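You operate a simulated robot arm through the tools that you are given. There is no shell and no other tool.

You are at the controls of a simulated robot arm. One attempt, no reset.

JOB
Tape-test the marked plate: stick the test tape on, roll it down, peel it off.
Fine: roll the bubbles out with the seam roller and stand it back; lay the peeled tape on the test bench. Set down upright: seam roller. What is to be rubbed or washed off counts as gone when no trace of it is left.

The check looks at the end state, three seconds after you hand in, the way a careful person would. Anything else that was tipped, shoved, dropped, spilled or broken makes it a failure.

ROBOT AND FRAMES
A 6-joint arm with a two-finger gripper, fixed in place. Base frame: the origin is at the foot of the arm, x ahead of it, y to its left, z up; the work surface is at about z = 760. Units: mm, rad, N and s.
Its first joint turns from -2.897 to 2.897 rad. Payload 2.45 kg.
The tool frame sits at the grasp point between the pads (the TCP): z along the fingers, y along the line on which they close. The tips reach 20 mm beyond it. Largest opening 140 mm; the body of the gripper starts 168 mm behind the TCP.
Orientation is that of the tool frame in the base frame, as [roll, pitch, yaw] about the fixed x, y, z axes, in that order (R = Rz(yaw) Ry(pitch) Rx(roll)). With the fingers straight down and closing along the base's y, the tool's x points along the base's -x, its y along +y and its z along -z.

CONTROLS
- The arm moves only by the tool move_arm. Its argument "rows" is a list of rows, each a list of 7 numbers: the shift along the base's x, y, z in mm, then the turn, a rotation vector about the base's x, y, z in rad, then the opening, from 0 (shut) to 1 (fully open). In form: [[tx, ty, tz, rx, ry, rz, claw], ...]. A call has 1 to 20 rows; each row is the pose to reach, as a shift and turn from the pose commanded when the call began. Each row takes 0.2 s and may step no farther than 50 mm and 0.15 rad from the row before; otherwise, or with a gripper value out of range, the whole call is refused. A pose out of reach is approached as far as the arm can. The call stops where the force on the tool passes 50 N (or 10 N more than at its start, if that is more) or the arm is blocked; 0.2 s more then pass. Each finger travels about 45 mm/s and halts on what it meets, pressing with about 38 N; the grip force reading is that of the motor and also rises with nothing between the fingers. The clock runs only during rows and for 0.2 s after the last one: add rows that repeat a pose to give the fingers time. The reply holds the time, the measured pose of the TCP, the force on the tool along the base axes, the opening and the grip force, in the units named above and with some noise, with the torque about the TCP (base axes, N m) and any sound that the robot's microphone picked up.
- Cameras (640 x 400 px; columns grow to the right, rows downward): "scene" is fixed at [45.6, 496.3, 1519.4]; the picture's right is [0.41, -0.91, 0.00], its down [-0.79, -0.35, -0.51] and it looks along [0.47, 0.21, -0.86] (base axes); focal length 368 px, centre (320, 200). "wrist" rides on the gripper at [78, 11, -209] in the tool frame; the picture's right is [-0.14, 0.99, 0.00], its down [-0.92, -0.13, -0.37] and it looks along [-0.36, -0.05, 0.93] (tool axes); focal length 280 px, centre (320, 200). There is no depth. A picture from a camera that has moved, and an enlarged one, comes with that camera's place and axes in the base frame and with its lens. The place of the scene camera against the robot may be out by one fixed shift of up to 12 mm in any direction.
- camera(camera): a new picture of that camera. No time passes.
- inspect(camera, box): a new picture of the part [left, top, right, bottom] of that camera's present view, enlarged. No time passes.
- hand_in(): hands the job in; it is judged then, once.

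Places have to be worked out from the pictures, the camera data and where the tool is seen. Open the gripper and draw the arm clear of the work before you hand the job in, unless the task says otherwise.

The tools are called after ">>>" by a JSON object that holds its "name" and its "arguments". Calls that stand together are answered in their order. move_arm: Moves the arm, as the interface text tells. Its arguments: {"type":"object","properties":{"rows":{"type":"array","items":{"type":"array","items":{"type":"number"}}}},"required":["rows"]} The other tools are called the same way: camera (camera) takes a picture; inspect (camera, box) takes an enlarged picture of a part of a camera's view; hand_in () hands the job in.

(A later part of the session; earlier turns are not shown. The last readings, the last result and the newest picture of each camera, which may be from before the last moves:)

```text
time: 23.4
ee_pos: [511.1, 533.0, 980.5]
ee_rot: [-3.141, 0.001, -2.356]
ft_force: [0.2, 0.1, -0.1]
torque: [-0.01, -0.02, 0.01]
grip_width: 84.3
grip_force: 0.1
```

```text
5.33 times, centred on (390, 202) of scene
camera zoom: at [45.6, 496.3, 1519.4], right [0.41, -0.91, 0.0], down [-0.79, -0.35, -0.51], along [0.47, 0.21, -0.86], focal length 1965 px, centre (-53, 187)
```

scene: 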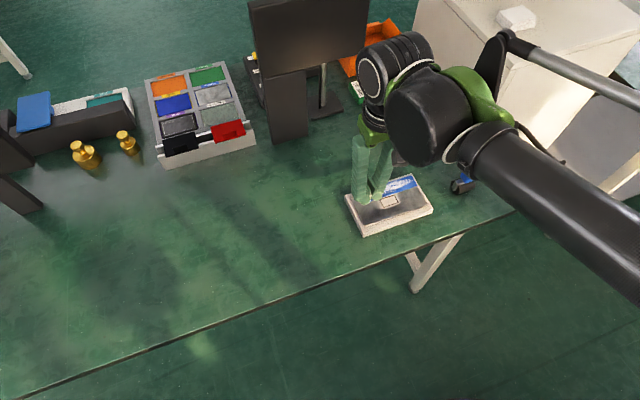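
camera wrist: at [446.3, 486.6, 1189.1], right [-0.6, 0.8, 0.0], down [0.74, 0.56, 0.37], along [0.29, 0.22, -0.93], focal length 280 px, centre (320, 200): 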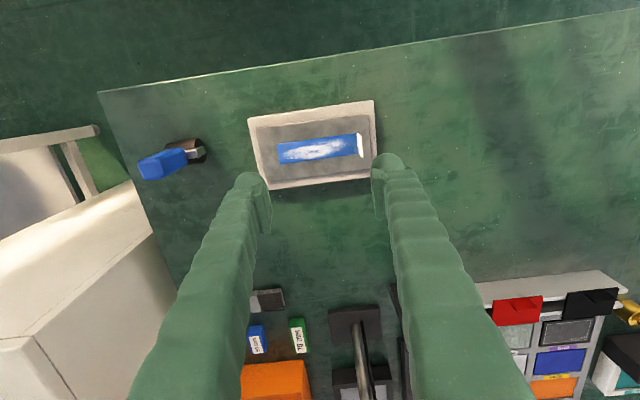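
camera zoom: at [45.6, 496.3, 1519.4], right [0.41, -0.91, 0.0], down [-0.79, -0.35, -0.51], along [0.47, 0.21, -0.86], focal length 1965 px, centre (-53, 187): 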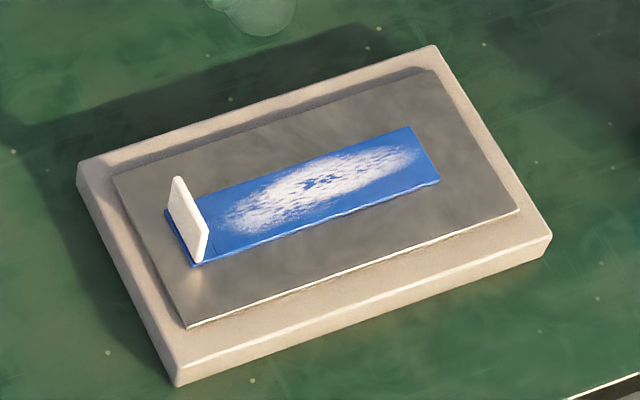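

The tape covers the patch completely and lies straight on the plate. Now I'll turn back 90° and go above the roller handle near (635,383) to measure it before gripping.

>>> {"name": "move_arm", "arguments": {"rows": [[5, -5, 0, 0, 0, -0.14, 0.6], [15, -17, 0, 0, 0, -0.28, 0.6], [27, -32, 0, 0, 0, -0.42, 0.6], [39, -47, 0, 0, 0, -0.56, 0.6], [51, -62, 0, 0, 0, -0.7, 0.6], [63, -77, 0, 0, 0, -0.84, 0.6], [75, -92, 0, 0, 0, -0.98, 0.6], [87, -107, 0, 0, 0, -1.12, 0.6], [100, -122, 0, 0, 0, -1.26, 0.6], [113, -138, 0, 0, 0, -1.4, 0.6], [125, -152, 0, 0, 0, -1.52, 0.6], [125, -152, -10, 0, 0, -1.571, 0.6], [125, -152, -10, 0, 0, -1.571, 0.6]]}}

>>> {"name": "camera", "arguments": {"camera": "wrist"}}

>>> {"name": "inspect", "arguments": {"camera": "wrist", "box": [256, 120, 384, 200]}}

>>> {"name": "inspect", "arguments": {"camera": "scene", "box": [416, 140, 512, 200]}}

```text
time: 26.2
ee_pos: [636.3, 383.5, 971.4]
ee_rot: [-3.141, 0.001, 2.355]
ft_force: [0.1, 0.1, 0.1]
torque: [0.0, -0.02, -0.01]
grip_width: 84.0
grip_force: 0.0
```

```text
taken
camera wrist: at [588.2, 446.0, 1179.3], right [0.8, 0.6, 0.0], down [0.56, -0.74, 0.37], along [0.22, -0.3, -0.93], focal length 280 px, centre (320, 200)
```

wrist: 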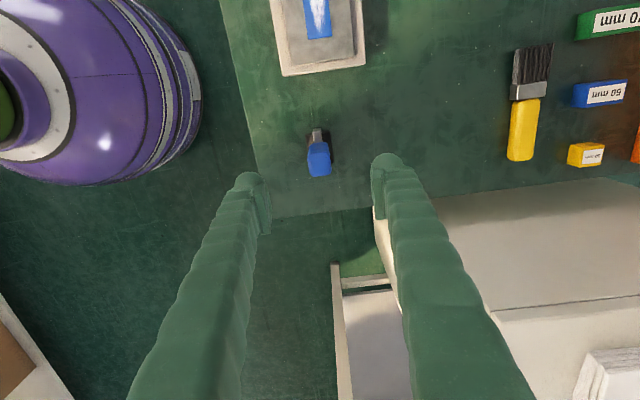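

```text
5.00 times, centred on (320, 160) of wrist
camera zoom: at [588.2, 446.0, 1179.3], right [0.8, 0.6, 0.0], down [0.56, -0.74, 0.37], along [0.22, -0.3, -0.93], focal length 1402 px, centre (320, 400)
```

zoom: 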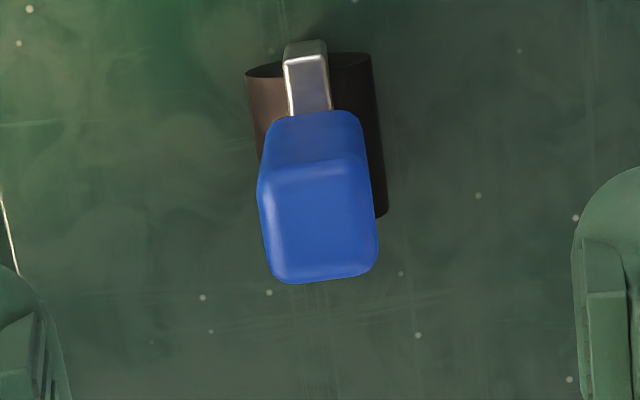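

```text
6.67 times, centred on (464, 170) of scene
camera zoom: at [45.6, 496.3, 1519.4], right [0.41, -0.91, 0.0], down [-0.79, -0.35, -0.51], along [0.47, 0.21, -0.86], focal length 2456 px, centre (-640, 400)
```

zoom: 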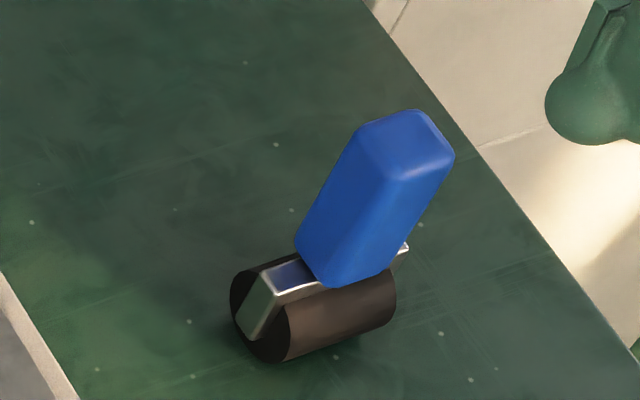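

The handle is a vertical block about 22×25 mm centred at (635.3,384), with its top near z=868, and the TCP is right over it. I'll descend to about z=837 and close on it.

>>> {"name": "move_arm", "arguments": {"rows": [[-0.2, 1, -40, 0, 0, 0, 0.6], [-0.2, 1, -80, 0, 0, 0, 0.5], [-0.2, 1, -110, 0, 0, 0, 0.4], [-0.2, 1, -125, 0, 0, 0, 0.4], [-0.2, 1, -133, 0, 0, 0, 0.4], [-0.2, 1, -133, 0, 0, 0, 0.4]]}}

>>> {"name": "inspect", "arguments": {"camera": "wrist", "box": [220, 100, 420, 225]}}

>>> {"name": "inspect", "arguments": {"camera": "scene", "box": [416, 140, 512, 200]}}

```text
time: 27.6
ee_pos: [636.1, 383.0, 837.5]
ee_rot: [3.141, 0.001, 2.354]
ft_force: [-0.6, -0.3, -0.1]
torque: [0.04, -0.01, -0.01]
grip_width: 56.3
grip_force: 0.1
```

```text
3.20 times, centred on (320, 162) of wrist
camera zoom: at [587.6, 446.2, 1046.2], right [0.8, 0.6, 0.0], down [0.56, -0.74, 0.37], along [0.22, -0.29, -0.93], focal length 897 px, centre (320, 320)
```

zoom: 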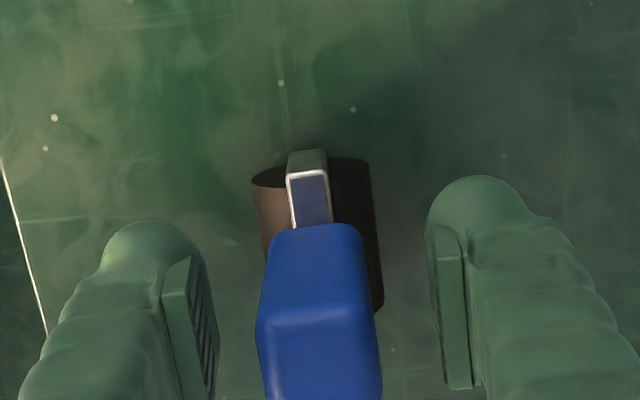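

```text
6.67 times, centred on (464, 170) of scene
camera zoom: at [45.6, 496.3, 1519.4], right [0.41, -0.91, 0.0], down [-0.79, -0.35, -0.51], along [0.47, 0.21, -0.86], focal length 2456 px, centre (-640, 400)
```

zoom: 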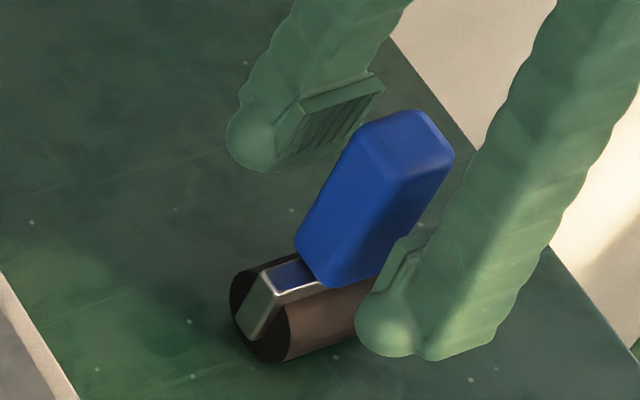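

The handle sits centred between the pads. I'll close on it.

>>> {"name": "move_arm", "arguments": {"rows": [[0, 0, 0, 0, 0, 0, 0.25], [0, 0, 0, 0, 0, 0, 0.15], [0, 0, 0, 0, 0, 0, 0.05], [0, 0, 0, 0, 0, 0, 0.05], [0, 0, 0, 0, 0, 0, 0.05]]}}

>>> {"name": "inspect", "arguments": {"camera": "wrist", "box": [220, 100, 420, 225]}}

>>> {"name": "inspect", "arguments": {"camera": "scene", "box": [416, 140, 512, 200]}}

```text
time: 28.8
ee_pos: [634.9, 383.8, 838.7]
ee_rot: [3.141, 0.002, 2.354]
ft_force: [-0.2, -0.4, 0.5]
torque: [0.0, 0.01, 0.02]
grip_width: 24.9
grip_force: 38.1
```

```text
3.20 times, centred on (320, 162) of wrist
camera zoom: at [587.6, 446.2, 1046.3], right [0.8, 0.6, 0.0], down [0.56, -0.74, 0.37], along [0.22, -0.29, -0.93], focal length 897 px, centre (320, 320)
```

zoom: 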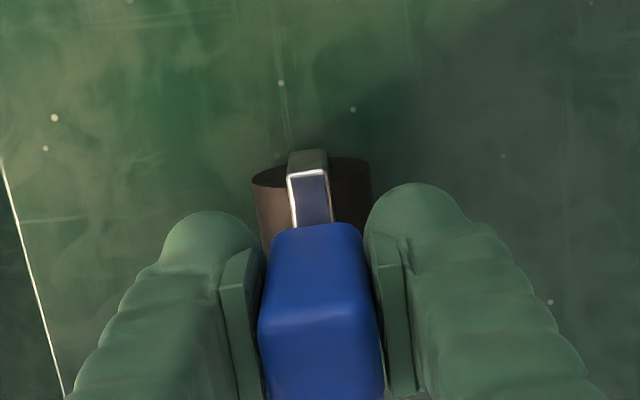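

```text
6.67 times, centred on (464, 170) of scene
camera zoom: at [45.6, 496.3, 1519.4], right [0.41, -0.91, 0.0], down [-0.79, -0.35, -0.51], along [0.47, 0.21, -0.86], focal length 2456 px, centre (-640, 400)
```

zoom: 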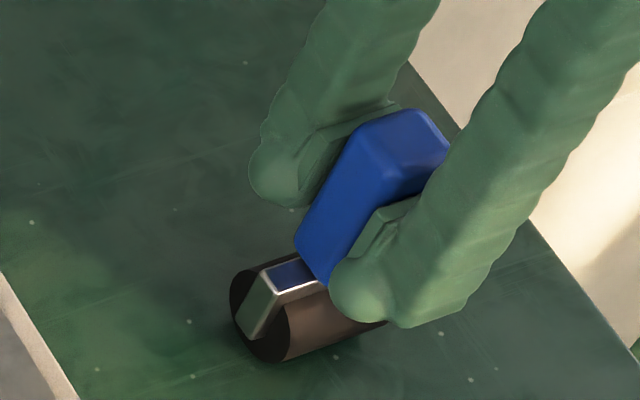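

The handle is gripped at 25 mm with 38 N. I'll lift it 70 mm, turn it 90° so the wheel axis lies across the tape, and bring it above the tape.

>>> {"name": "move_arm", "arguments": {"rows": [[0, 0, 5, 0, 0, 0, 0.05], [0, 0, 30, 0, 0, 0, 0.05], [0, 0, 60, 0, 0, 0, 0.05], [0, 0, 75, 0, 0, 0, 0.05], [0, 0, 75, 0, 0, 0.1, 0.05], [-5, 6, 75, 0, 0, 0.24, 0.05], [-15, 18, 75, 0, 0, 0.38, 0.05], [-27, 33, 75, 0, 0, 0.52, 0.05], [-39, 47, 75, 0, 0, 0.66, 0.05], [-51, 62, 75, 0, 0, 0.8, 0.05], [-63, 77, 75, 0, 0, 0.94, 0.05], [-75, 92, 75, 0, 0, 1.08, 0.05], [-87, 106, 75, 0, 0, 1.22, 0.05], [-99, 121, 75, 0, 0, 1.36, 0.05], [-112, 137, 75, 0, 0, 1.48, 0.05], [-122, 149, 75, 0, 0, 1.571, 0.05], [-123, 149.4, 75, 0, 0, 1.571, 0.05], [-123, 149.4, 75, 0, 0, 1.571, 0.05]]}}

>>> {"name": "camera", "arguments": {"camera": "wrist"}}

>>> {"name": "camera", "arguments": {"camera": "scene"}}

>>> {"name": "inspect", "arguments": {"camera": "wrist", "box": [220, 60, 420, 185]}}

>>> {"name": "inspect", "arguments": {"camera": "scene", "box": [330, 130, 450, 205]}}

```text
time: 32.6
ee_pos: [514.0, 533.4, 912.2]
ee_rot: [-3.141, 0.002, -2.356]
ft_force: [-0.2, 0.2, -2.9]
torque: [-0.02, 0.03, -0.03]
grip_width: 24.8
grip_force: 37.7
```

```text
taken
camera wrist: at [450.2, 485.0, 1120.8], right [-0.6, 0.8, 0.0], down [0.74, 0.56, 0.37], along [0.29, 0.22, -0.93], focal length 280 px, centre (320, 200)
```

wrist: 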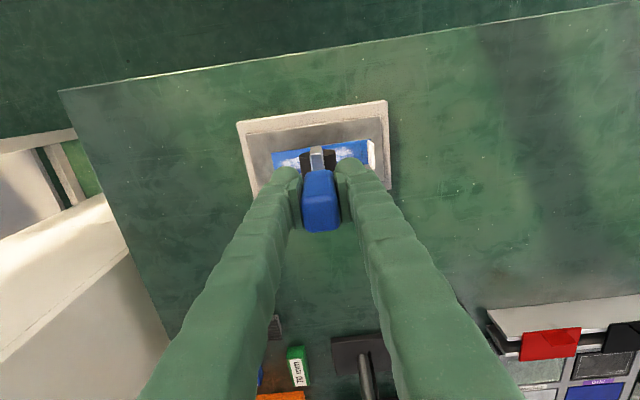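

```text
taken
```

scene: 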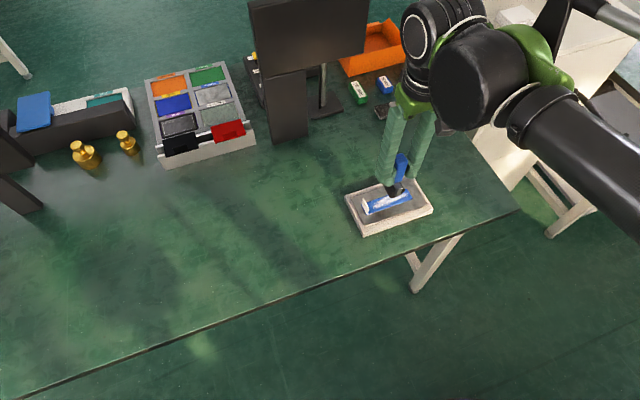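

```text
3.20 times, centred on (320, 122) of wrist
camera zoom: at [450.2, 485.0, 1120.8], right [-0.6, 0.8, 0.0], down [0.74, 0.56, 0.37], along [0.29, 0.22, -0.93], focal length 897 px, centre (320, 448)
```

zoom: 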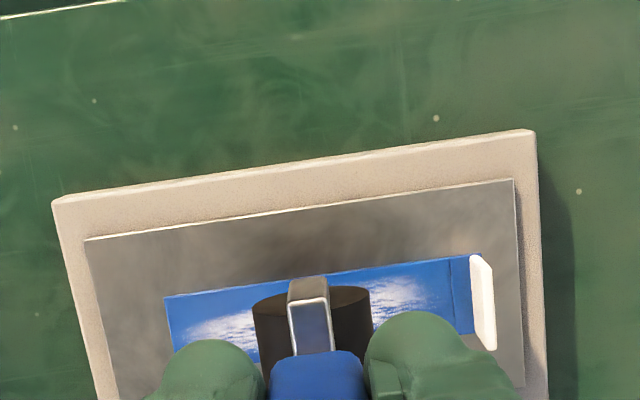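

```text
5.33 times, centred on (390, 168) of scene
camera zoom: at [45.6, 496.3, 1519.4], right [0.41, -0.91, 0.0], down [-0.79, -0.35, -0.51], along [0.47, 0.21, -0.86], focal length 1965 px, centre (-53, 373)
```

zoom: 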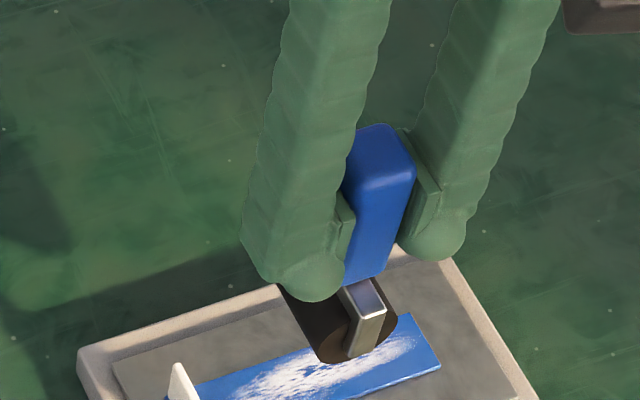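

The wheel is now across the tape and centred on it: tape centreline n≈738.5, wheel ≈739.3. I'll lower it toward the tape and then step down to feel contact.

>>> {"name": "move_arm", "arguments": {"rows": [[-0.5, -0.5, -20, 0, 0, 0, 0.05], [-0.5, -0.5, -35, 0, 0, 0, 0.05], [-0.5, -0.5, -43, 0, 0, 0, 0.05], [-0.5, -0.5, -45, 0, 0, 0, 0.05], [-0.5, -0.5, -45, 0, 0, 0, 0.05]]}}

>>> {"name": "inspect", "arguments": {"camera": "scene", "box": [330, 155, 450, 230]}}

```text
time: 33.8
ee_pos: [512.0, 533.1, 867.7]
ee_rot: [3.141, 0.002, -2.359]
ft_force: [-0.6, -0.2, -3.0]
torque: [0.0, 0.01, -0.01]
grip_width: 24.9
grip_force: 38.8
```

```text
5.33 times, centred on (390, 192) of scene
camera zoom: at [45.6, 496.3, 1519.4], right [0.41, -0.91, 0.0], down [-0.79, -0.35, -0.51], along [0.47, 0.21, -0.86], focal length 1965 px, centre (-53, 240)
```

zoom: 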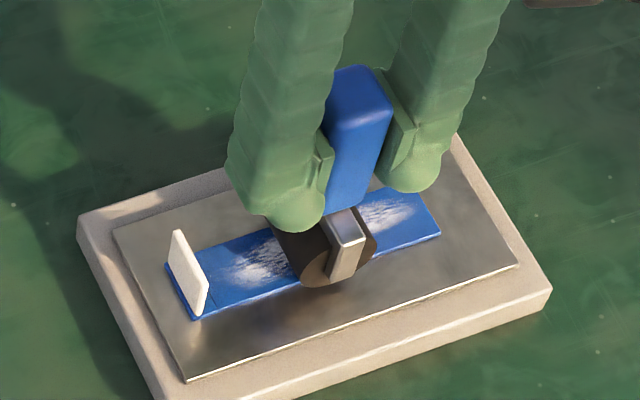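

The wheel hovers just above the tape. I'll step down about 3 mm and check the force.

>>> {"name": "move_arm", "arguments": {"rows": [[0, 0, -1, 0, 0, 0, 0.05], [0, 0, -2, 0, 0, 0, 0.05], [0, 0, -3, 0, 0, 0, 0.05], [0, 0, -3, 0, 0, 0, 0.05]]}}

```text
time: 34.8
ee_pos: [511.3, 531.7, 864.7]
ee_rot: [3.141, 0.003, -2.359]
ft_force: [1.1, 0.9, 7.2]
torque: [-0.03, -0.04, 0.02]
grip_width: 24.9
grip_force: 38.0
```

Contact shows about 10 N of press. I'll press slightly more and start with a short roll toward the fin to check how it behaves.

>>> {"name": "move_arm", "arguments": {"rows": [[0, 0, -0.4, 0, 0, 0, 0.05], [-3, 3, -0.4, 0, 0, 0, 0.05], [-7, 7, -0.4, 0, 0, 0, 0.05], [-11, 11, -0.4, 0, 0, 0, 0.05], [-15, 15, -0.4, 0, 0, 0, 0.05], [-15, 15, -0.4, 0, 0, 0, 0.05]]}}

>>> {"name": "inspect", "arguments": {"camera": "scene", "box": [330, 155, 450, 230]}}

>>> {"name": "inspect", "arguments": {"camera": "wrist", "box": [220, 60, 420, 185]}}

```text
time: 36.2
ee_pos: [495.7, 546.7, 864.2]
ee_rot: [-3.141, 0.002, -2.357]
ft_force: [2.5, -3.4, 15.3]
torque: [-0.11, -0.1, -0.02]
grip_width: 24.7
grip_force: 37.5
```

```text
5.33 times, centred on (390, 192) of scene
camera zoom: at [45.6, 496.3, 1519.4], right [0.41, -0.91, 0.0], down [-0.79, -0.35, -0.51], along [0.47, 0.21, -0.86], focal length 1965 px, centre (-53, 240)
```

zoom: 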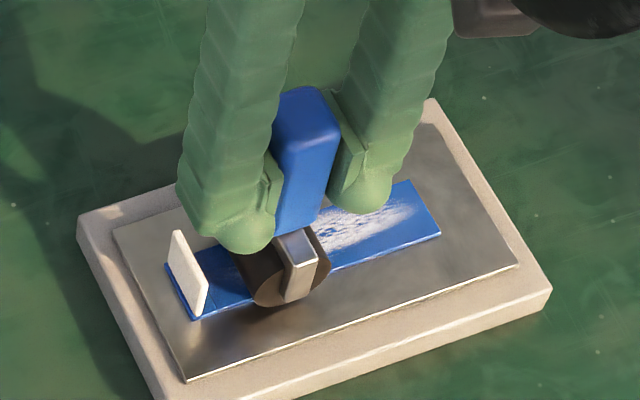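

```text
3.20 times, centred on (320, 122) of wrist
camera zoom: at [433.2, 499.4, 1072.7], right [-0.6, 0.8, 0.0], down [0.74, 0.56, 0.37], along [0.29, 0.22, -0.93], focal length 897 px, centre (320, 448)
```

zoom: 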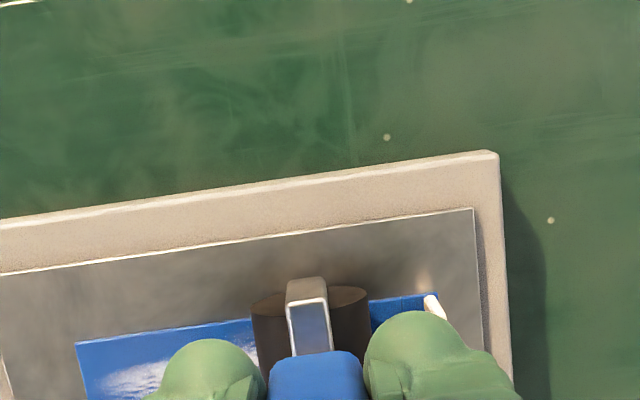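

About 17 N normal with ~4 N rolling drag, and the plate hasn't moved. I'll roll up close to the fin, then along the whole strip to its free end.

>>> {"name": "move_arm", "arguments": {"rows": [[-2.8, 2.8, 0, 0, 0, 0, 0.05], [-6.4, 6.4, 0, 0, 0, 0, 0.05], [-9.9, 9.9, 0, 0, 0, 0, 0.05], [-9.9, 9.9, 0, 0, 0, 0, 0.05], [-6.4, 6.4, 0, 0, 0, 0, 0.05], [-1.4, 1.4, 0, 0, 0, 0, 0.05], [3.6, -3.6, 0, 0, 0, 0, 0.05], [8.6, -8.6, 0, 0, 0, 0, 0.05], [13.6, -13.6, 0, 0, 0, 0, 0.05], [18.6, -18.6, 0, 0, 0, 0, 0.05], [23.6, -23.6, 0, 0, 0, 0, 0.05], [28.6, -28.6, 0, 0, 0, 0, 0.05], [33.6, -33.6, 0, 0, 0, 0, 0.05], [38.6, -38.6, 0, 0, 0, 0, 0.05], [43.6, -43.6, 0, 0, 0, 0, 0.05], [48.6, -48.6, 0, 0, 0, 0, 0.05], [52, -52, 0, 0, 0, 0, 0.05], [52, -52, 0, 0, 0, 0, 0.05]]}}

>>> {"name": "inspect", "arguments": {"camera": "scene", "box": [330, 155, 450, 230]}}

>>> {"name": "camera", "arguments": {"camera": "wrist"}}

```text
time: 40.0
ee_pos: [550.7, 495.9, 864.9]
ee_rot: [3.142, 0.002, -2.358]
ft_force: [0.2, -0.2, -0.9]
torque: [0.01, -0.01, -0.03]
grip_width: 24.6
grip_force: 37.9
```

```text
5.33 times, centred on (390, 192) of scene
camera zoom: at [45.6, 496.3, 1519.4], right [0.41, -0.91, 0.0], down [-0.79, -0.35, -0.51], along [0.47, 0.21, -0.86], focal length 1965 px, centre (-53, 240)
```

zoom: 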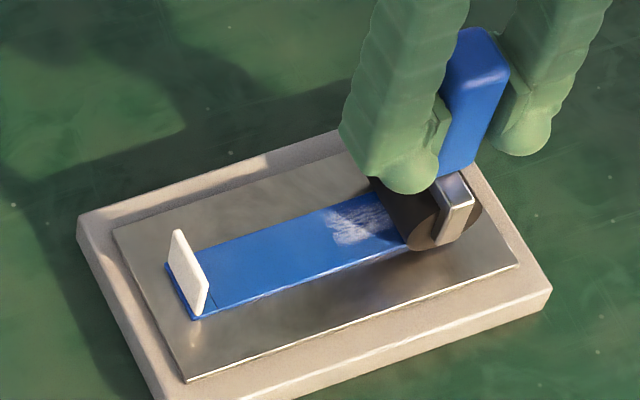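

```text
taken
camera wrist: at [486.4, 448.4, 1073.4], right [-0.6, 0.8, 0.0], down [0.74, 0.56, 0.37], along [0.29, 0.22, -0.93], focal length 280 px, centre (320, 200)
```

wrist: 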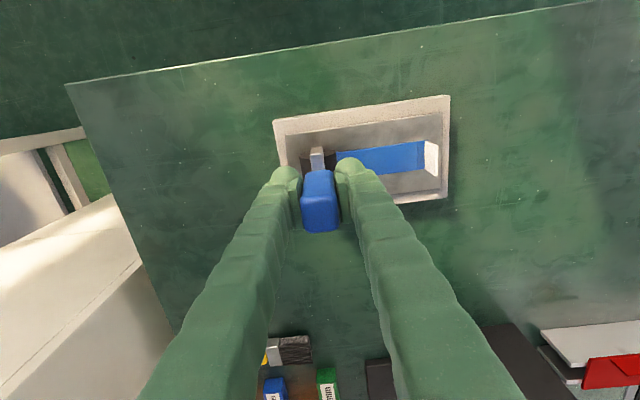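

The rolling works: the bubbles are gone where I pressed, but the pressure faded toward the free end and a patch remains there. I'll lower slightly and roll back and forth over that part.

>>> {"name": "move_arm", "arguments": {"rows": [[0, 0, -0.5, 0, 0, 0, 0.05], [0, 0, -0.9, 0, 0, 0, 0.05], [-3, 3, -0.9, 0, 0, 0, 0.05], [-7, 7, -0.9, 0, 0, 0, 0.05], [-11, 11, -0.9, 0, 0, 0, 0.05], [-15, 15, -0.9, 0, 0, 0, 0.05], [-15, 15, -0.9, 0, 0, 0, 0.05]]}}

>>> {"name": "inspect", "arguments": {"camera": "scene", "box": [330, 155, 450, 230]}}

```text
time: 41.6
ee_pos: [534.8, 510.7, 864.9]
ee_rot: [3.141, 0.0, -2.357]
ft_force: [2.6, -2.3, 14.8]
torque: [-0.09, -0.09, -0.01]
grip_width: 24.7
grip_force: 37.7
```

```text
5.33 times, centred on (390, 192) of scene
camera zoom: at [45.6, 496.3, 1519.4], right [0.41, -0.91, 0.0], down [-0.79, -0.35, -0.51], along [0.47, 0.21, -0.86], focal length 1965 px, centre (-53, 240)
```

zoom: 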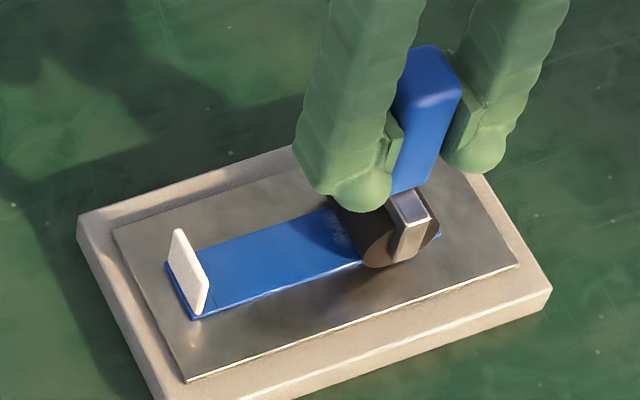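

Pressure is back at about 18 N and the patch is shrinking. I'll roll further back and then forward to the free end with a little extra press there.

>>> {"name": "move_arm", "arguments": {"rows": [[-4, 4, 0, 0, 0, 0, 0.05], [-8, 8, 0, 0, 0, 0, 0.05], [-12, 12, 0, 0, 0, 0, 0.05], [-16, 16, 0, 0, 0, 0, 0.05], [-20, 20, 0, 0, 0, 0, 0.05], [-20, 20, 0, 0, 0, 0, 0.05], [-16, 16, 0, 0, 0, 0, 0.05], [-12, 12, 0, 0, 0, 0, 0.05], [-8, 8, 0, 0, 0, 0, 0.05], [-4, 4, -0.1, 0, 0, 0, 0.05], [0, 0, -0.2, 0, 0, 0, 0.05], [4, -4, -0.3, 0, 0, 0, 0.05], [8, -8, -0.4, 0, 0, 0, 0.05], [12, -12, -0.5, 0, 0, 0, 0.05], [15, -15, -0.5, 0, 0, 0, 0.05], [17, -17, -0.5, 0, 0, 0, 0.05], [17, -17, -0.5, 0, 0, 0, 0.05]]}}

>>> {"name": "inspect", "arguments": {"camera": "scene", "box": [330, 155, 450, 230]}}

>>> {"name": "inspect", "arguments": {"camera": "wrist", "box": [270, 110, 470, 235]}}

```text
time: 45.2
ee_pos: [551.1, 493.4, 864.0]
ee_rot: [3.141, 0.0, -2.357]
ft_force: [-1.7, 1.8, 11.0]
torque: [0.14, 0.09, 0.01]
grip_width: 24.9
grip_force: 37.6
```

```text
5.33 times, centred on (390, 192) of scene
camera zoom: at [45.6, 496.3, 1519.4], right [0.41, -0.91, 0.0], down [-0.79, -0.35, -0.51], along [0.47, 0.21, -0.86], focal length 1965 px, centre (-53, 240)
```

zoom: 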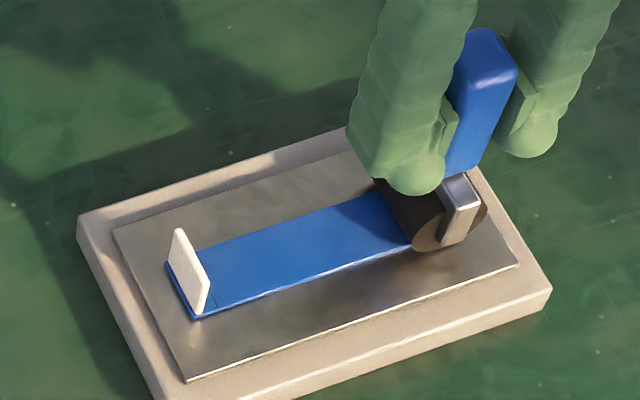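

```text
3.20 times, centred on (370, 172) of wrist
camera zoom: at [487.9, 445.7, 1071.5], right [-0.6, 0.8, 0.0], down [0.74, 0.56, 0.37], along [0.3, 0.22, -0.93], focal length 897 px, centre (160, 288)
```

zoom: 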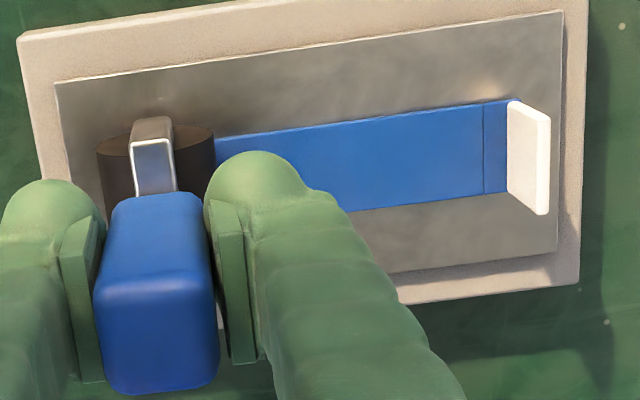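

The strip now looks plain blue. I'll lift the roller clear to check the whole tape.

>>> {"name": "move_arm", "arguments": {"rows": [[0, 0, 3, 0, 0, 0, 0.05], [0, 0, 20, 0, 0, 0, 0.05], [10, -10, 45, 0, 0, 0, 0.05], [25, -25, 50, 0, 0, 0, 0.05], [30, -30, 50, 0, 0, 0, 0.05], [30, -30, 50, 0, 0, 0, 0.05]]}}

>>> {"name": "inspect", "arguments": {"camera": "scene", "box": [350, 180, 430, 230]}}

>>> {"name": "inspect", "arguments": {"camera": "wrist", "box": [290, 100, 490, 225]}}

```text
time: 46.6
ee_pos: [581.0, 462.8, 912.3]
ee_rot: [3.141, 0.002, -2.357]
ft_force: [-0.4, 0.0, -2.3]
torque: [-0.03, 0.03, 0.04]
grip_width: 24.6
grip_force: 38.5
```

```text
8.00 times, centred on (390, 205) of scene
camera zoom: at [45.6, 496.3, 1519.4], right [0.41, -0.91, 0.0], down [-0.79, -0.35, -0.51], along [0.47, 0.21, -0.86], focal length 2948 px, centre (-240, 160)
```

zoom: 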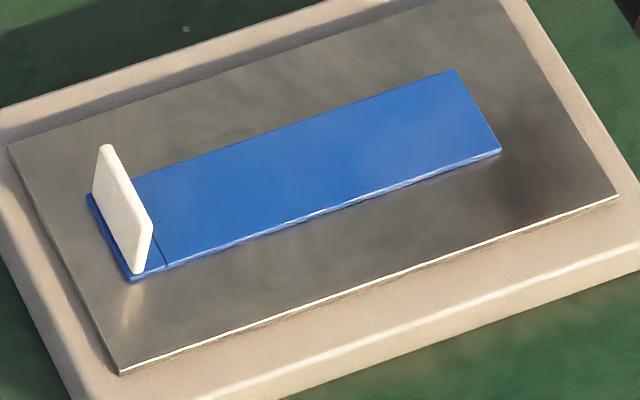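

```text
3.20 times, centred on (390, 162) of wrist
camera zoom: at [518.5, 415.1, 1120.8], right [-0.6, 0.8, 0.0], down [0.74, 0.56, 0.37], along [0.29, 0.22, -0.93], focal length 897 px, centre (96, 320)
```

zoom: 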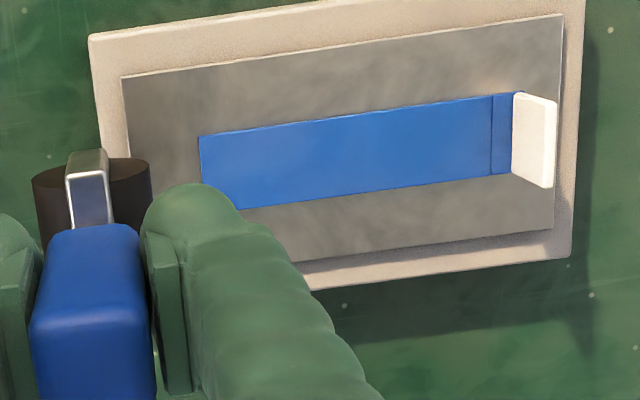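

The bubbles appear gone. I'll zoom in further to be sure no trace remains anywhere on the strip.

>>> {"name": "inspect", "arguments": {"camera": "scene", "box": [358, 186, 390, 218]}}

>>> {"name": "inspect", "arguments": {"camera": "scene", "box": [384, 184, 416, 212]}}

>>> {"name": "camera", "arguments": {"camera": "wrist"}}

```text
12.50 times, centred on (374, 202) of scene
camera zoom: at [45.6, 496.3, 1519.4], right [0.41, -0.91, 0.0], down [-0.79, -0.35, -0.51], along [0.47, 0.21, -0.86], focal length 4606 px, centre (-355, 175)
```

zoom: 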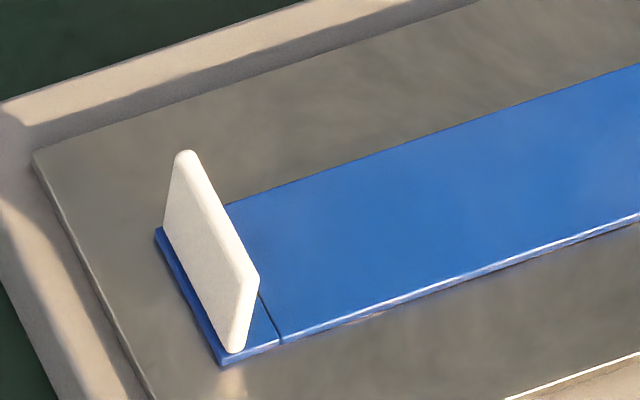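

```text
14.29 times, centred on (400, 198) of scene
camera zoom: at [45.6, 496.3, 1519.4], right [0.41, -0.91, 0.0], down [-0.79, -0.35, -0.51], along [0.47, 0.21, -0.86], focal length 5264 px, centre (-823, 229)
```

zoom: 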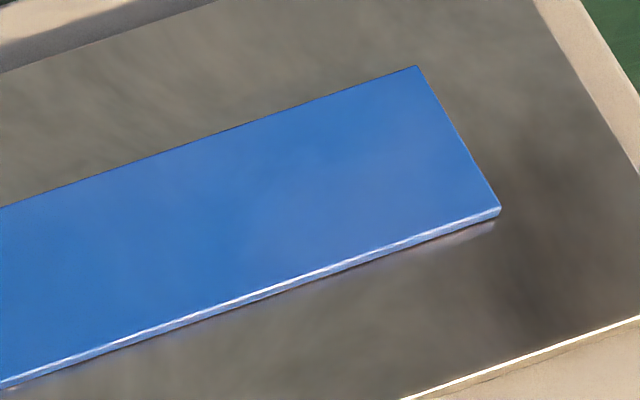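

```text
taken
camera wrist: at [518.5, 415.1, 1120.8], right [-0.6, 0.8, 0.0], down [0.74, 0.56, 0.37], along [0.29, 0.22, -0.93], focal length 280 px, centre (320, 200)
```

wrist: 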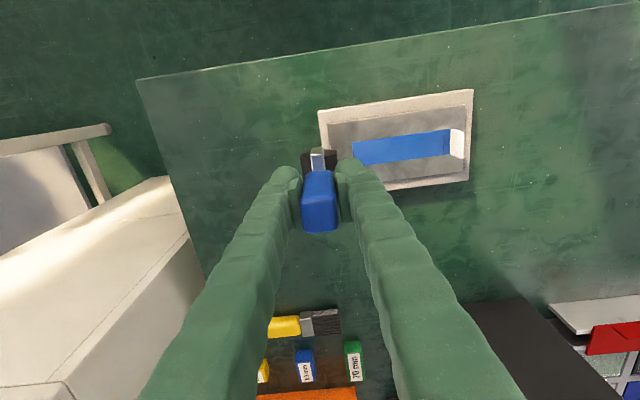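

There may be a faint haze near the free end, which could just be lighting. To be safe I'll make one more full pass with slightly firmer pressure; first I'll set the wheel down near the free end.

>>> {"name": "move_arm", "arguments": {"rows": [[-15, 15, -5, 0, 0, 0, 0.05], [-30, 30, -20, 0, 0, 0, 0.05], [-32, 32, -38, 0, 0, 0, 0.05], [-32, 32, -46, 0, 0, 0, 0.05], [-32, 32, -49, 0, 0, 0, 0.05], [-32, 32, -50.1, 0, 0, 0, 0.05], [-32, 32, -50.1, 0, 0, 0, 0.05]]}}

```text
time: 48.2
ee_pos: [550.0, 495.8, 863.0]
ee_rot: [-3.141, 0.002, -2.359]
ft_force: [-1.4, 2.1, 16.0]
torque: [0.22, 0.13, 0.02]
grip_width: 24.9
grip_force: 37.8
```

About 19 N of press at the free end. I'll roll the full length back toward the fin at steady pressure, following the slight height drift seen earlier.

>>> {"name": "move_arm", "arguments": {"rows": [[1.5, -1.5, 0, 0, 0, 0, 0.05], [-3, 3, 0.1, 0, 0, 0, 0.05], [-7, 7, 0.2, 0, 0, 0, 0.05], [-11, 11, 0.3, 0, 0, 0, 0.05], [-15, 15, 0.4, 0, 0, 0, 0.05], [-19, 19, 0.5, 0, 0, 0, 0.05], [-23, 23, 0.6, 0, 0, 0, 0.05], [-27, 27, 0.7, 0, 0, 0, 0.05], [-31, 31, 0.8, 0, 0, 0, 0.05], [-35, 35, 0.9, 0, 0, 0, 0.05], [-39, 39, 0.95, 0, 0, 0, 0.05], [-43, 43, 1.0, 0, 0, 0, 0.05], [-47, 47, 1.1, 0, 0, 0, 0.05], [-51, 51, 1.15, 0, 0, 0, 0.05], [-55, 55, 1.2, 0, 0, 0, 0.05], [-58, 58, 1.25, 0, 0, 0, 0.05], [-61, 61, 1.3, 0, 0, 0, 0.05], [-61, 61, 1.3, 0, 0, 0, 0.05]]}}

>>> {"name": "inspect", "arguments": {"camera": "scene", "box": [350, 180, 430, 230]}}

```text
time: 52.0
ee_pos: [488.1, 556.4, 864.2]
ee_rot: [3.141, 0.002, -2.357]
ft_force: [-0.7, -0.4, -2.1]
torque: [-0.01, 0.04, -0.01]
grip_width: 25.0
grip_force: 38.0
```

```text
8.00 times, centred on (390, 205) of scene
camera zoom: at [45.6, 496.3, 1519.4], right [0.41, -0.91, 0.0], down [-0.79, -0.35, -0.51], along [0.47, 0.21, -0.86], focal length 2948 px, centre (-240, 160)
```

zoom: 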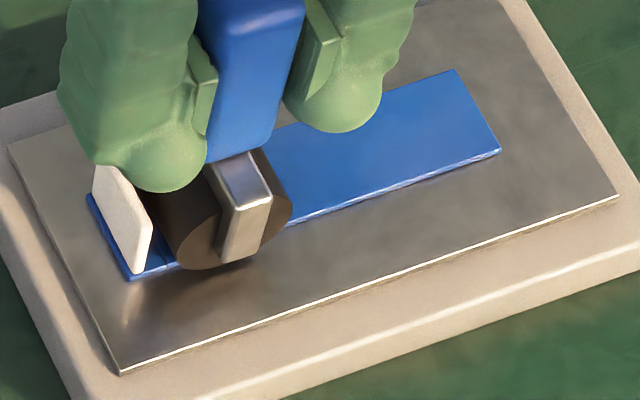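

The pressure ran out along that pass: the handle creeps a little in the grip. I'll press down here again and roll toward the free end in shorter legs, checking force each time.

>>> {"name": "move_arm", "arguments": {"rows": [[0, 0, -0.5, 0, 0, 0, 0.05], [0, 0, -0.9, 0, 0, 0, 0.05], [0, 0, -1.2, 0, 0, 0, 0.05], [0, 0, -1.2, 0, 0, 0, 0.05]]}}

```text
time: 53.0
ee_pos: [489.2, 556.9, 863.0]
ee_rot: [3.141, 0.002, -2.356]
ft_force: [1.8, 2.5, 21.6]
torque: [0.09, -0.13, -0.01]
grip_width: 25.0
grip_force: 38.3
```

Now about 24 N. I'll roll the first half toward the free end.

>>> {"name": "move_arm", "arguments": {"rows": [[4, -4, 0, 0, 0, 0, 0.05], [8, -8, 0, 0, 0, 0, 0.05], [12, -12, 0, 0, 0, 0, 0.05], [16, -16, 0, 0, 0, 0, 0.05], [20, -20, 0, 0, 0, 0, 0.05], [24, -24, 0, 0, 0, 0, 0.05], [28, -28, 0, 0, 0, 0, 0.05], [31, -31, 0, 0, 0, 0, 0.05]]}}

```text
time: 54.8
ee_pos: [518.8, 525.1, 863.6]
ee_rot: [-3.141, 0.002, -2.359]
ft_force: [-2.7, 3.1, 10.9]
torque: [0.07, 0.17, -0.01]
grip_width: 25.1
grip_force: 37.6
```

Pressure eased to about 14 N. I'll press 0.4 mm more and roll the second half to the free end.

>>> {"name": "move_arm", "arguments": {"rows": [[0, 0, -0.4, 0, 0, 0, 0.05], [4, -4, -0.45, 0, 0, 0, 0.05], [8, -8, -0.5, 0, 0, 0, 0.05], [12, -12, -0.55, 0, 0, 0, 0.05], [16, -16, -0.65, 0, 0, 0, 0.05], [20, -20, -0.75, 0, 0, 0, 0.05], [24, -24, -0.85, 0, 0, 0, 0.05], [28, -28, -0.95, 0, 0, 0, 0.05], [31, -31, -1.0, 0, 0, 0, 0.05], [31, -31, -1.0, 0, 0, 0, 0.05]]}}

>>> {"name": "inspect", "arguments": {"camera": "scene", "box": [350, 180, 430, 230]}}

```text
time: 57.0
ee_pos: [549.8, 495.5, 863.5]
ee_rot: [-3.141, 0.0, -2.357]
ft_force: [-1.3, 0.7, 9.1]
torque: [0.04, 0.08, 0.05]
grip_width: 25.0
grip_force: 38.3
```

```text
8.00 times, centred on (390, 205) of scene
camera zoom: at [45.6, 496.3, 1519.4], right [0.41, -0.91, 0.0], down [-0.79, -0.35, -0.51], along [0.47, 0.21, -0.86], focal length 2948 px, centre (-240, 160)
```

zoom: 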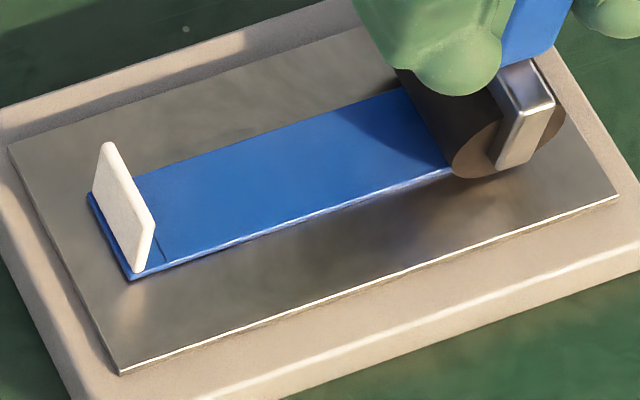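

Good. One short extra back-and-forth at the free end with a bit more pressure, then I'll lift clear and look.

>>> {"name": "move_arm", "arguments": {"rows": [[0, 0, -0.4, 0, 0, 0, 0.05], [2, -2, -0.4, 0, 0, 0, 0.05], [-2, 2, -0.4, 0, 0, 0, 0.05], [-6, 6, -0.4, 0, 0, 0, 0.05], [-10, 10, -0.4, 0, 0, 0, 0.05], [-14, 14, -0.4, 0, 0, 0, 0.05], [-10, 10, -0.4, 0, 0, 0, 0.05], [-6, 6, -0.45, 0, 0, 0, 0.05], [-2, 2, -0.5, 0, 0, 0, 0.05], [2, -2, -0.5, 0, 0, 0, 0.05], [2, -2, 2, 0, 0, 0, 0.05], [2, -2, 20, 0, 0, 0, 0.05], [15, -15, 45, 0, 0, 0, 0.05], [30, -30, 60, 0, 0, 0, 0.05], [45, -45, 60, 0, 0, 0, 0.05], [45, -45, 60, 0, 0, 0, 0.05]]}}

>>> {"name": "inspect", "arguments": {"camera": "scene", "box": [350, 180, 430, 230]}}

>>> {"name": "inspect", "arguments": {"camera": "wrist", "box": [310, 100, 510, 225]}}

>>> {"name": "camera", "arguments": {"camera": "wrist"}}

```text
time: 60.4
ee_pos: [595.2, 450.7, 920.7]
ee_rot: [3.141, 0.003, -2.356]
ft_force: [0.2, 0.0, -2.5]
torque: [0.0, 0.0, -0.02]
grip_width: 24.7
grip_force: 38.6
```

```text
8.00 times, centred on (390, 205) of scene
camera zoom: at [45.6, 496.3, 1519.4], right [0.41, -0.91, 0.0], down [-0.79, -0.35, -0.51], along [0.47, 0.21, -0.86], focal length 2948 px, centre (-240, 160)
```

zoom: 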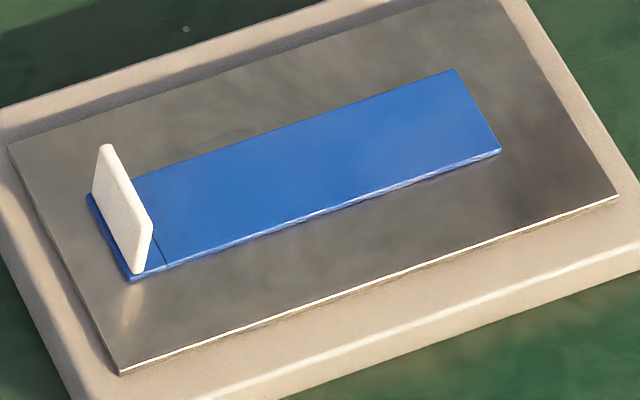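

```text
3.20 times, centred on (410, 162) of wrist
camera zoom: at [532.2, 402.6, 1128.7], right [-0.6, 0.8, 0.0], down [0.74, 0.56, 0.37], along [0.29, 0.22, -0.93], focal length 897 px, centre (32, 320)
```

zoom: 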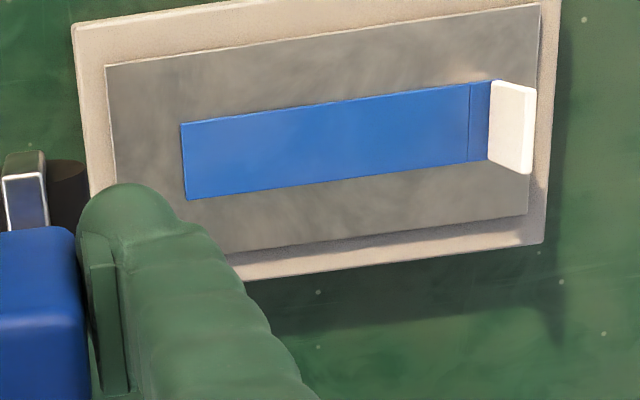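

```text
taken
camera wrist: at [532.2, 402.6, 1128.7], right [-0.6, 0.8, 0.0], down [0.74, 0.56, 0.37], along [0.29, 0.22, -0.93], focal length 280 px, centre (320, 200)
```

wrist: 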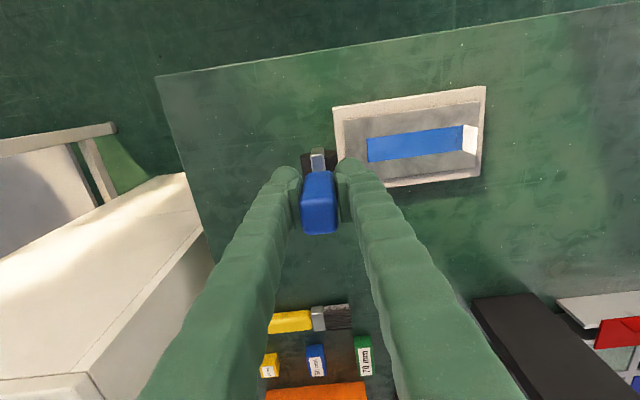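

The tape is clean and the plate hasn't moved. Now I'll carry the roller back over its original spot (635,384), turning it back 90°.

>>> {"name": "move_arm", "arguments": {"rows": [[0, 0, 0, 0, 0, -0.1, 0.05], [4, -6, 0, 0, 0, -0.24, 0.05], [8, -12, 0, 0, 0, -0.38, 0.05], [12, -18, 0, 0, 0, -0.52, 0.05], [16, -25, 0, 0, 0, -0.66, 0.05], [20, -32, 0, 0, 0, -0.8, 0.05], [24, -39, 0, 0, 0, -0.94, 0.05], [28, -46, 0, 0, 0, -1.08, 0.05], [32, -52, 0, 0, 0, -1.22, 0.05], [36, -58, 0, 0, 0, -1.36, 0.05], [39, -63, 0, 0, 0, -1.48, 0.05], [40.5, -65.9, 0, 0, 0, -1.571, 0.05], [40.5, -65.9, -30, 0, 0, -1.571, 0.05], [40.5, -65.9, -60, 0, 0, -1.571, 0.05], [40.5, -65.9, -75, 0, 0, -1.571, 0.05], [40.5, -65.9, -80, 0, 0, -1.571, 0.05], [40.5, -65.9, -80, 0, 0, -1.571, 0.05]]}}

>>> {"name": "inspect", "arguments": {"camera": "scene", "box": [416, 140, 512, 200]}}

>>> {"name": "inspect", "arguments": {"camera": "wrist", "box": [220, 100, 420, 225]}}

```text
time: 64.0
ee_pos: [636.7, 383.0, 841.2]
ee_rot: [-3.14, 0.001, 2.353]
ft_force: [-0.2, -0.5, -2.7]
torque: [0.01, -0.01, 0.01]
grip_width: 24.6
grip_force: 38.6
```

```text
6.67 times, centred on (464, 170) of scene
camera zoom: at [45.6, 496.3, 1519.4], right [0.41, -0.91, 0.0], down [-0.79, -0.35, -0.51], along [0.47, 0.21, -0.86], focal length 2456 px, centre (-640, 400)
```

zoom: 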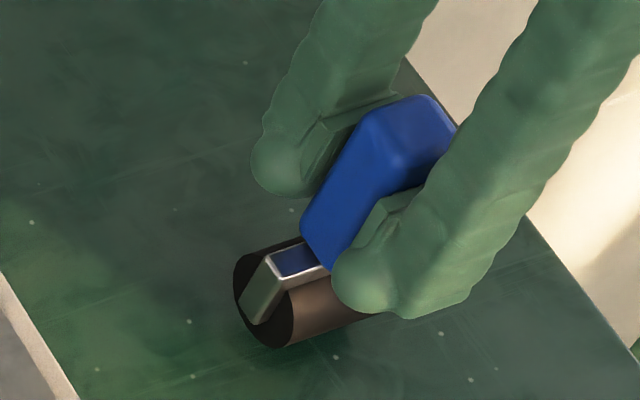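

```text
3.20 times, centred on (320, 162) of wrist
camera zoom: at [588.4, 446.9, 1050.5], right [0.8, 0.6, 0.0], down [0.56, -0.74, 0.37], along [0.22, -0.29, -0.93], focal length 897 px, centre (320, 320)
```

zoom: 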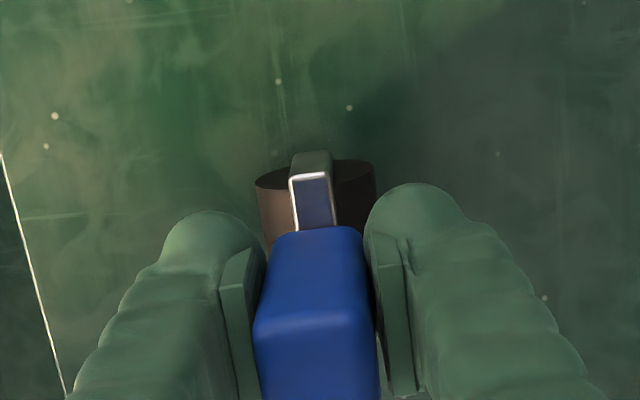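

The roller is hovering a few mm above its spot. Comparing with the pick-up view, the wheel seems shifted about 1–2 mm in the grip (a ~1.4° lean from rolling drag), so I'll counter-tilt slightly and then check against the scene view.

>>> {"name": "move_arm", "arguments": {"rows": [[0, 0, 0, -0.009, 0.009, 0, 0.05], [0, 0, 0, -0.017, 0.017, 0, 0.05], [0, 0, 0, -0.017, 0.017, 0, 0.05]]}}

>>> {"name": "inspect", "arguments": {"camera": "scene", "box": [416, 140, 512, 200]}}

>>> {"name": "inspect", "arguments": {"camera": "wrist", "box": [256, 120, 384, 200]}}

```text
time: 64.8
ee_pos: [636.1, 383.6, 842.2]
ee_rot: [-3.118, 0.002, 2.353]
ft_force: [-0.8, -0.5, -2.1]
torque: [0.0, -0.03, -0.02]
grip_width: 24.6
grip_force: 37.9
```

```text
6.67 times, centred on (464, 170) of scene
camera zoom: at [45.6, 496.3, 1519.4], right [0.41, -0.91, 0.0], down [-0.79, -0.35, -0.51], along [0.47, 0.21, -0.86], focal length 2456 px, centre (-640, 400)
```

zoom: 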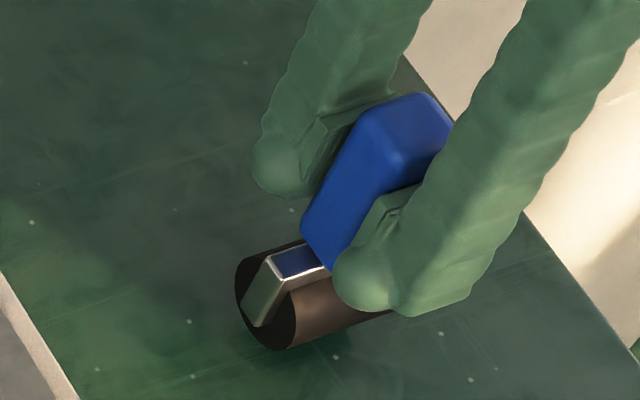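

```text
5.00 times, centred on (320, 160) of wrist
camera zoom: at [592.2, 450.5, 1050.2], right [0.8, 0.6, -0.02], down [0.57, -0.74, 0.37], along [0.21, -0.31, -0.93], focal length 1402 px, centre (320, 400)
```

zoom: 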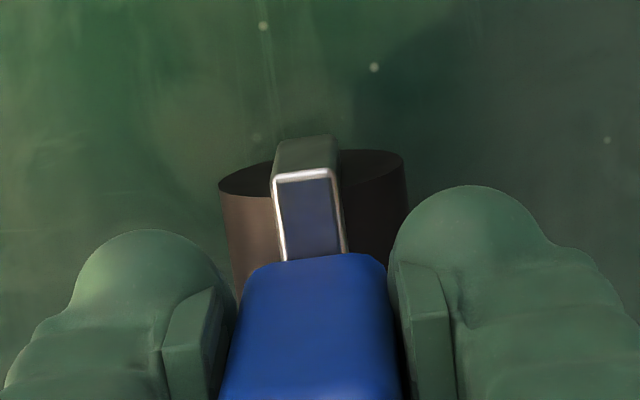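

The handle edges look close to the original upright view now. I'll lower it slowly onto the bench and watch for contact.

>>> {"name": "move_arm", "arguments": {"rows": [[0, 0, -2, 0, 0, 0, 0.05], [0, 0, -4, 0, 0, 0, 0.05], [0, 0, -5, 0, 0, 0, 0.05], [0, 0, -5, 0, 0, 0, 0.05]]}}

>>> {"name": "inspect", "arguments": {"camera": "scene", "box": [416, 140, 512, 200]}}

```text
time: 65.8
ee_pos: [636.2, 383.1, 836.5]
ee_rot: [-3.117, 0.001, 2.354]
ft_force: [0.4, -0.3, -2.6]
torque: [-0.03, -0.01, 0.0]
grip_width: 24.7
grip_force: 38.1
```

```text
6.67 times, centred on (464, 170) of scene
camera zoom: at [45.6, 496.3, 1519.4], right [0.41, -0.91, 0.0], down [-0.79, -0.35, -0.51], along [0.47, 0.21, -0.86], focal length 2456 px, centre (-640, 400)
```

zoom: 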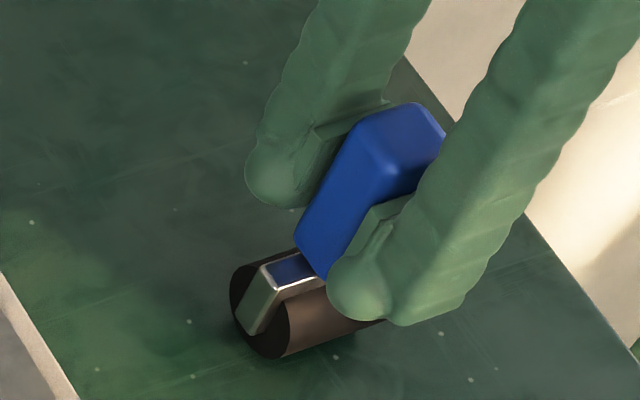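

The wheel is about 2–3 mm above its original resting height. I'll go down in half-millimetre steps until contact shows.

>>> {"name": "move_arm", "arguments": {"rows": [[0, 0, -0.6, 0, 0, 0, 0.05], [0, 0, -1.2, 0, 0, 0, 0.05], [0, 0, -1.2, 0, 0, 0, 0.05]]}}

```text
time: 66.6
ee_pos: [636.6, 383.8, 836.3]
ee_rot: [-3.119, 0.002, 2.353]
ft_force: [-0.5, 0.4, -3.2]
torque: [0.0, -0.01, -0.01]
grip_width: 24.5
grip_force: 37.6
```

No contact yet; I'll continue down about a millimetre.

>>> {"name": "move_arm", "arguments": {"rows": [[0, 0, -0.5, 0, 0, 0, 0.05], [0, 0, -1.0, 0, 0, 0, 0.05], [0, 0, -1.0, 0, 0, 0, 0.05]]}}

```text
time: 67.4
ee_pos: [635.6, 383.8, 835.4]
ee_rot: [-3.118, -0.001, 2.353]
ft_force: [0.8, 1.2, 8.8]
torque: [0.35, -0.16, 0.02]
grip_width: 24.6
grip_force: 37.8
```

Contact shows about 12 N with a moment (0.35 N·m) suggesting the wheel's +n edge touches first, so my counter-tilt looks too large. I'll raise slightly, take the tilt back out, and touch down again.

>>> {"name": "move_arm", "arguments": {"rows": [[0, 0, 1.0, 0, 0, 0, 0.05], [0, 0, 1.0, 0.008, -0.008, 0, 0.05], [0, 0, 1.0, 0.017, -0.017, 0, 0.05], [0, 0, 0.5, 0.017, -0.017, 0, 0.05], [0, 0, 0.2, 0.017, -0.017, 0, 0.05], [0, 0, 0.2, 0.017, -0.017, 0, 0.05]]}}

```text
time: 68.8
ee_pos: [636.8, 383.0, 834.7]
ee_rot: [3.141, 0.003, 2.356]
ft_force: [-0.9, -2.2, 8.3]
torque: [-0.18, 0.17, 0.0]
grip_width: 24.7
grip_force: 38.0
```

Now the moment has flipped to the other side at -0.25 N·m, so the flush angle lies between the two. I'll set the small intermediate tilt and touch down again.

>>> {"name": "move_arm", "arguments": {"rows": [[0, 0, 1.0, 0, 0, 0, 0.05], [0, 0, 1.0, -0.007, 0.007, 0, 0.05], [0, 0, 0.5, -0.007, 0.007, 0, 0.05], [0, 0, 0.2, -0.007, 0.007, 0, 0.05], [0, 0, 0.0, -0.007, 0.007, 0, 0.05], [0, 0, 0.0, -0.007, 0.007, 0, 0.05]]}}

>>> {"name": "inspect", "arguments": {"camera": "scene", "box": [416, 140, 512, 200]}}

```text
time: 70.2
ee_pos: [635.9, 383.8, 835.3]
ee_rot: [-3.131, 0.001, 2.355]
ft_force: [1.4, 0.8, 1.6]
torque: [0.01, 0.0, 0.0]
grip_width: 24.9
grip_force: 38.2
```

```text
6.67 times, centred on (464, 170) of scene
camera zoom: at [45.6, 496.3, 1519.4], right [0.41, -0.91, 0.0], down [-0.79, -0.35, -0.51], along [0.47, 0.21, -0.86], focal length 2456 px, centre (-640, 400)
```

zoom: 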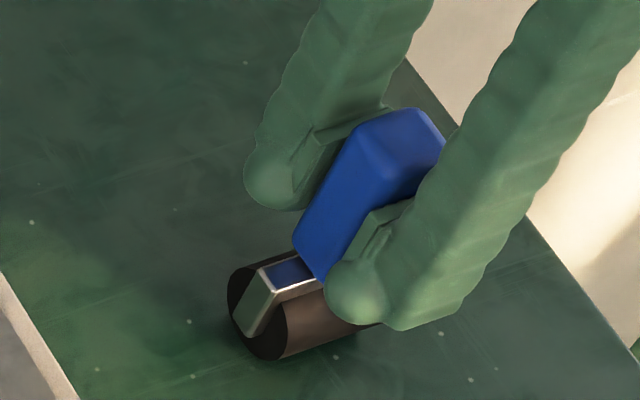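

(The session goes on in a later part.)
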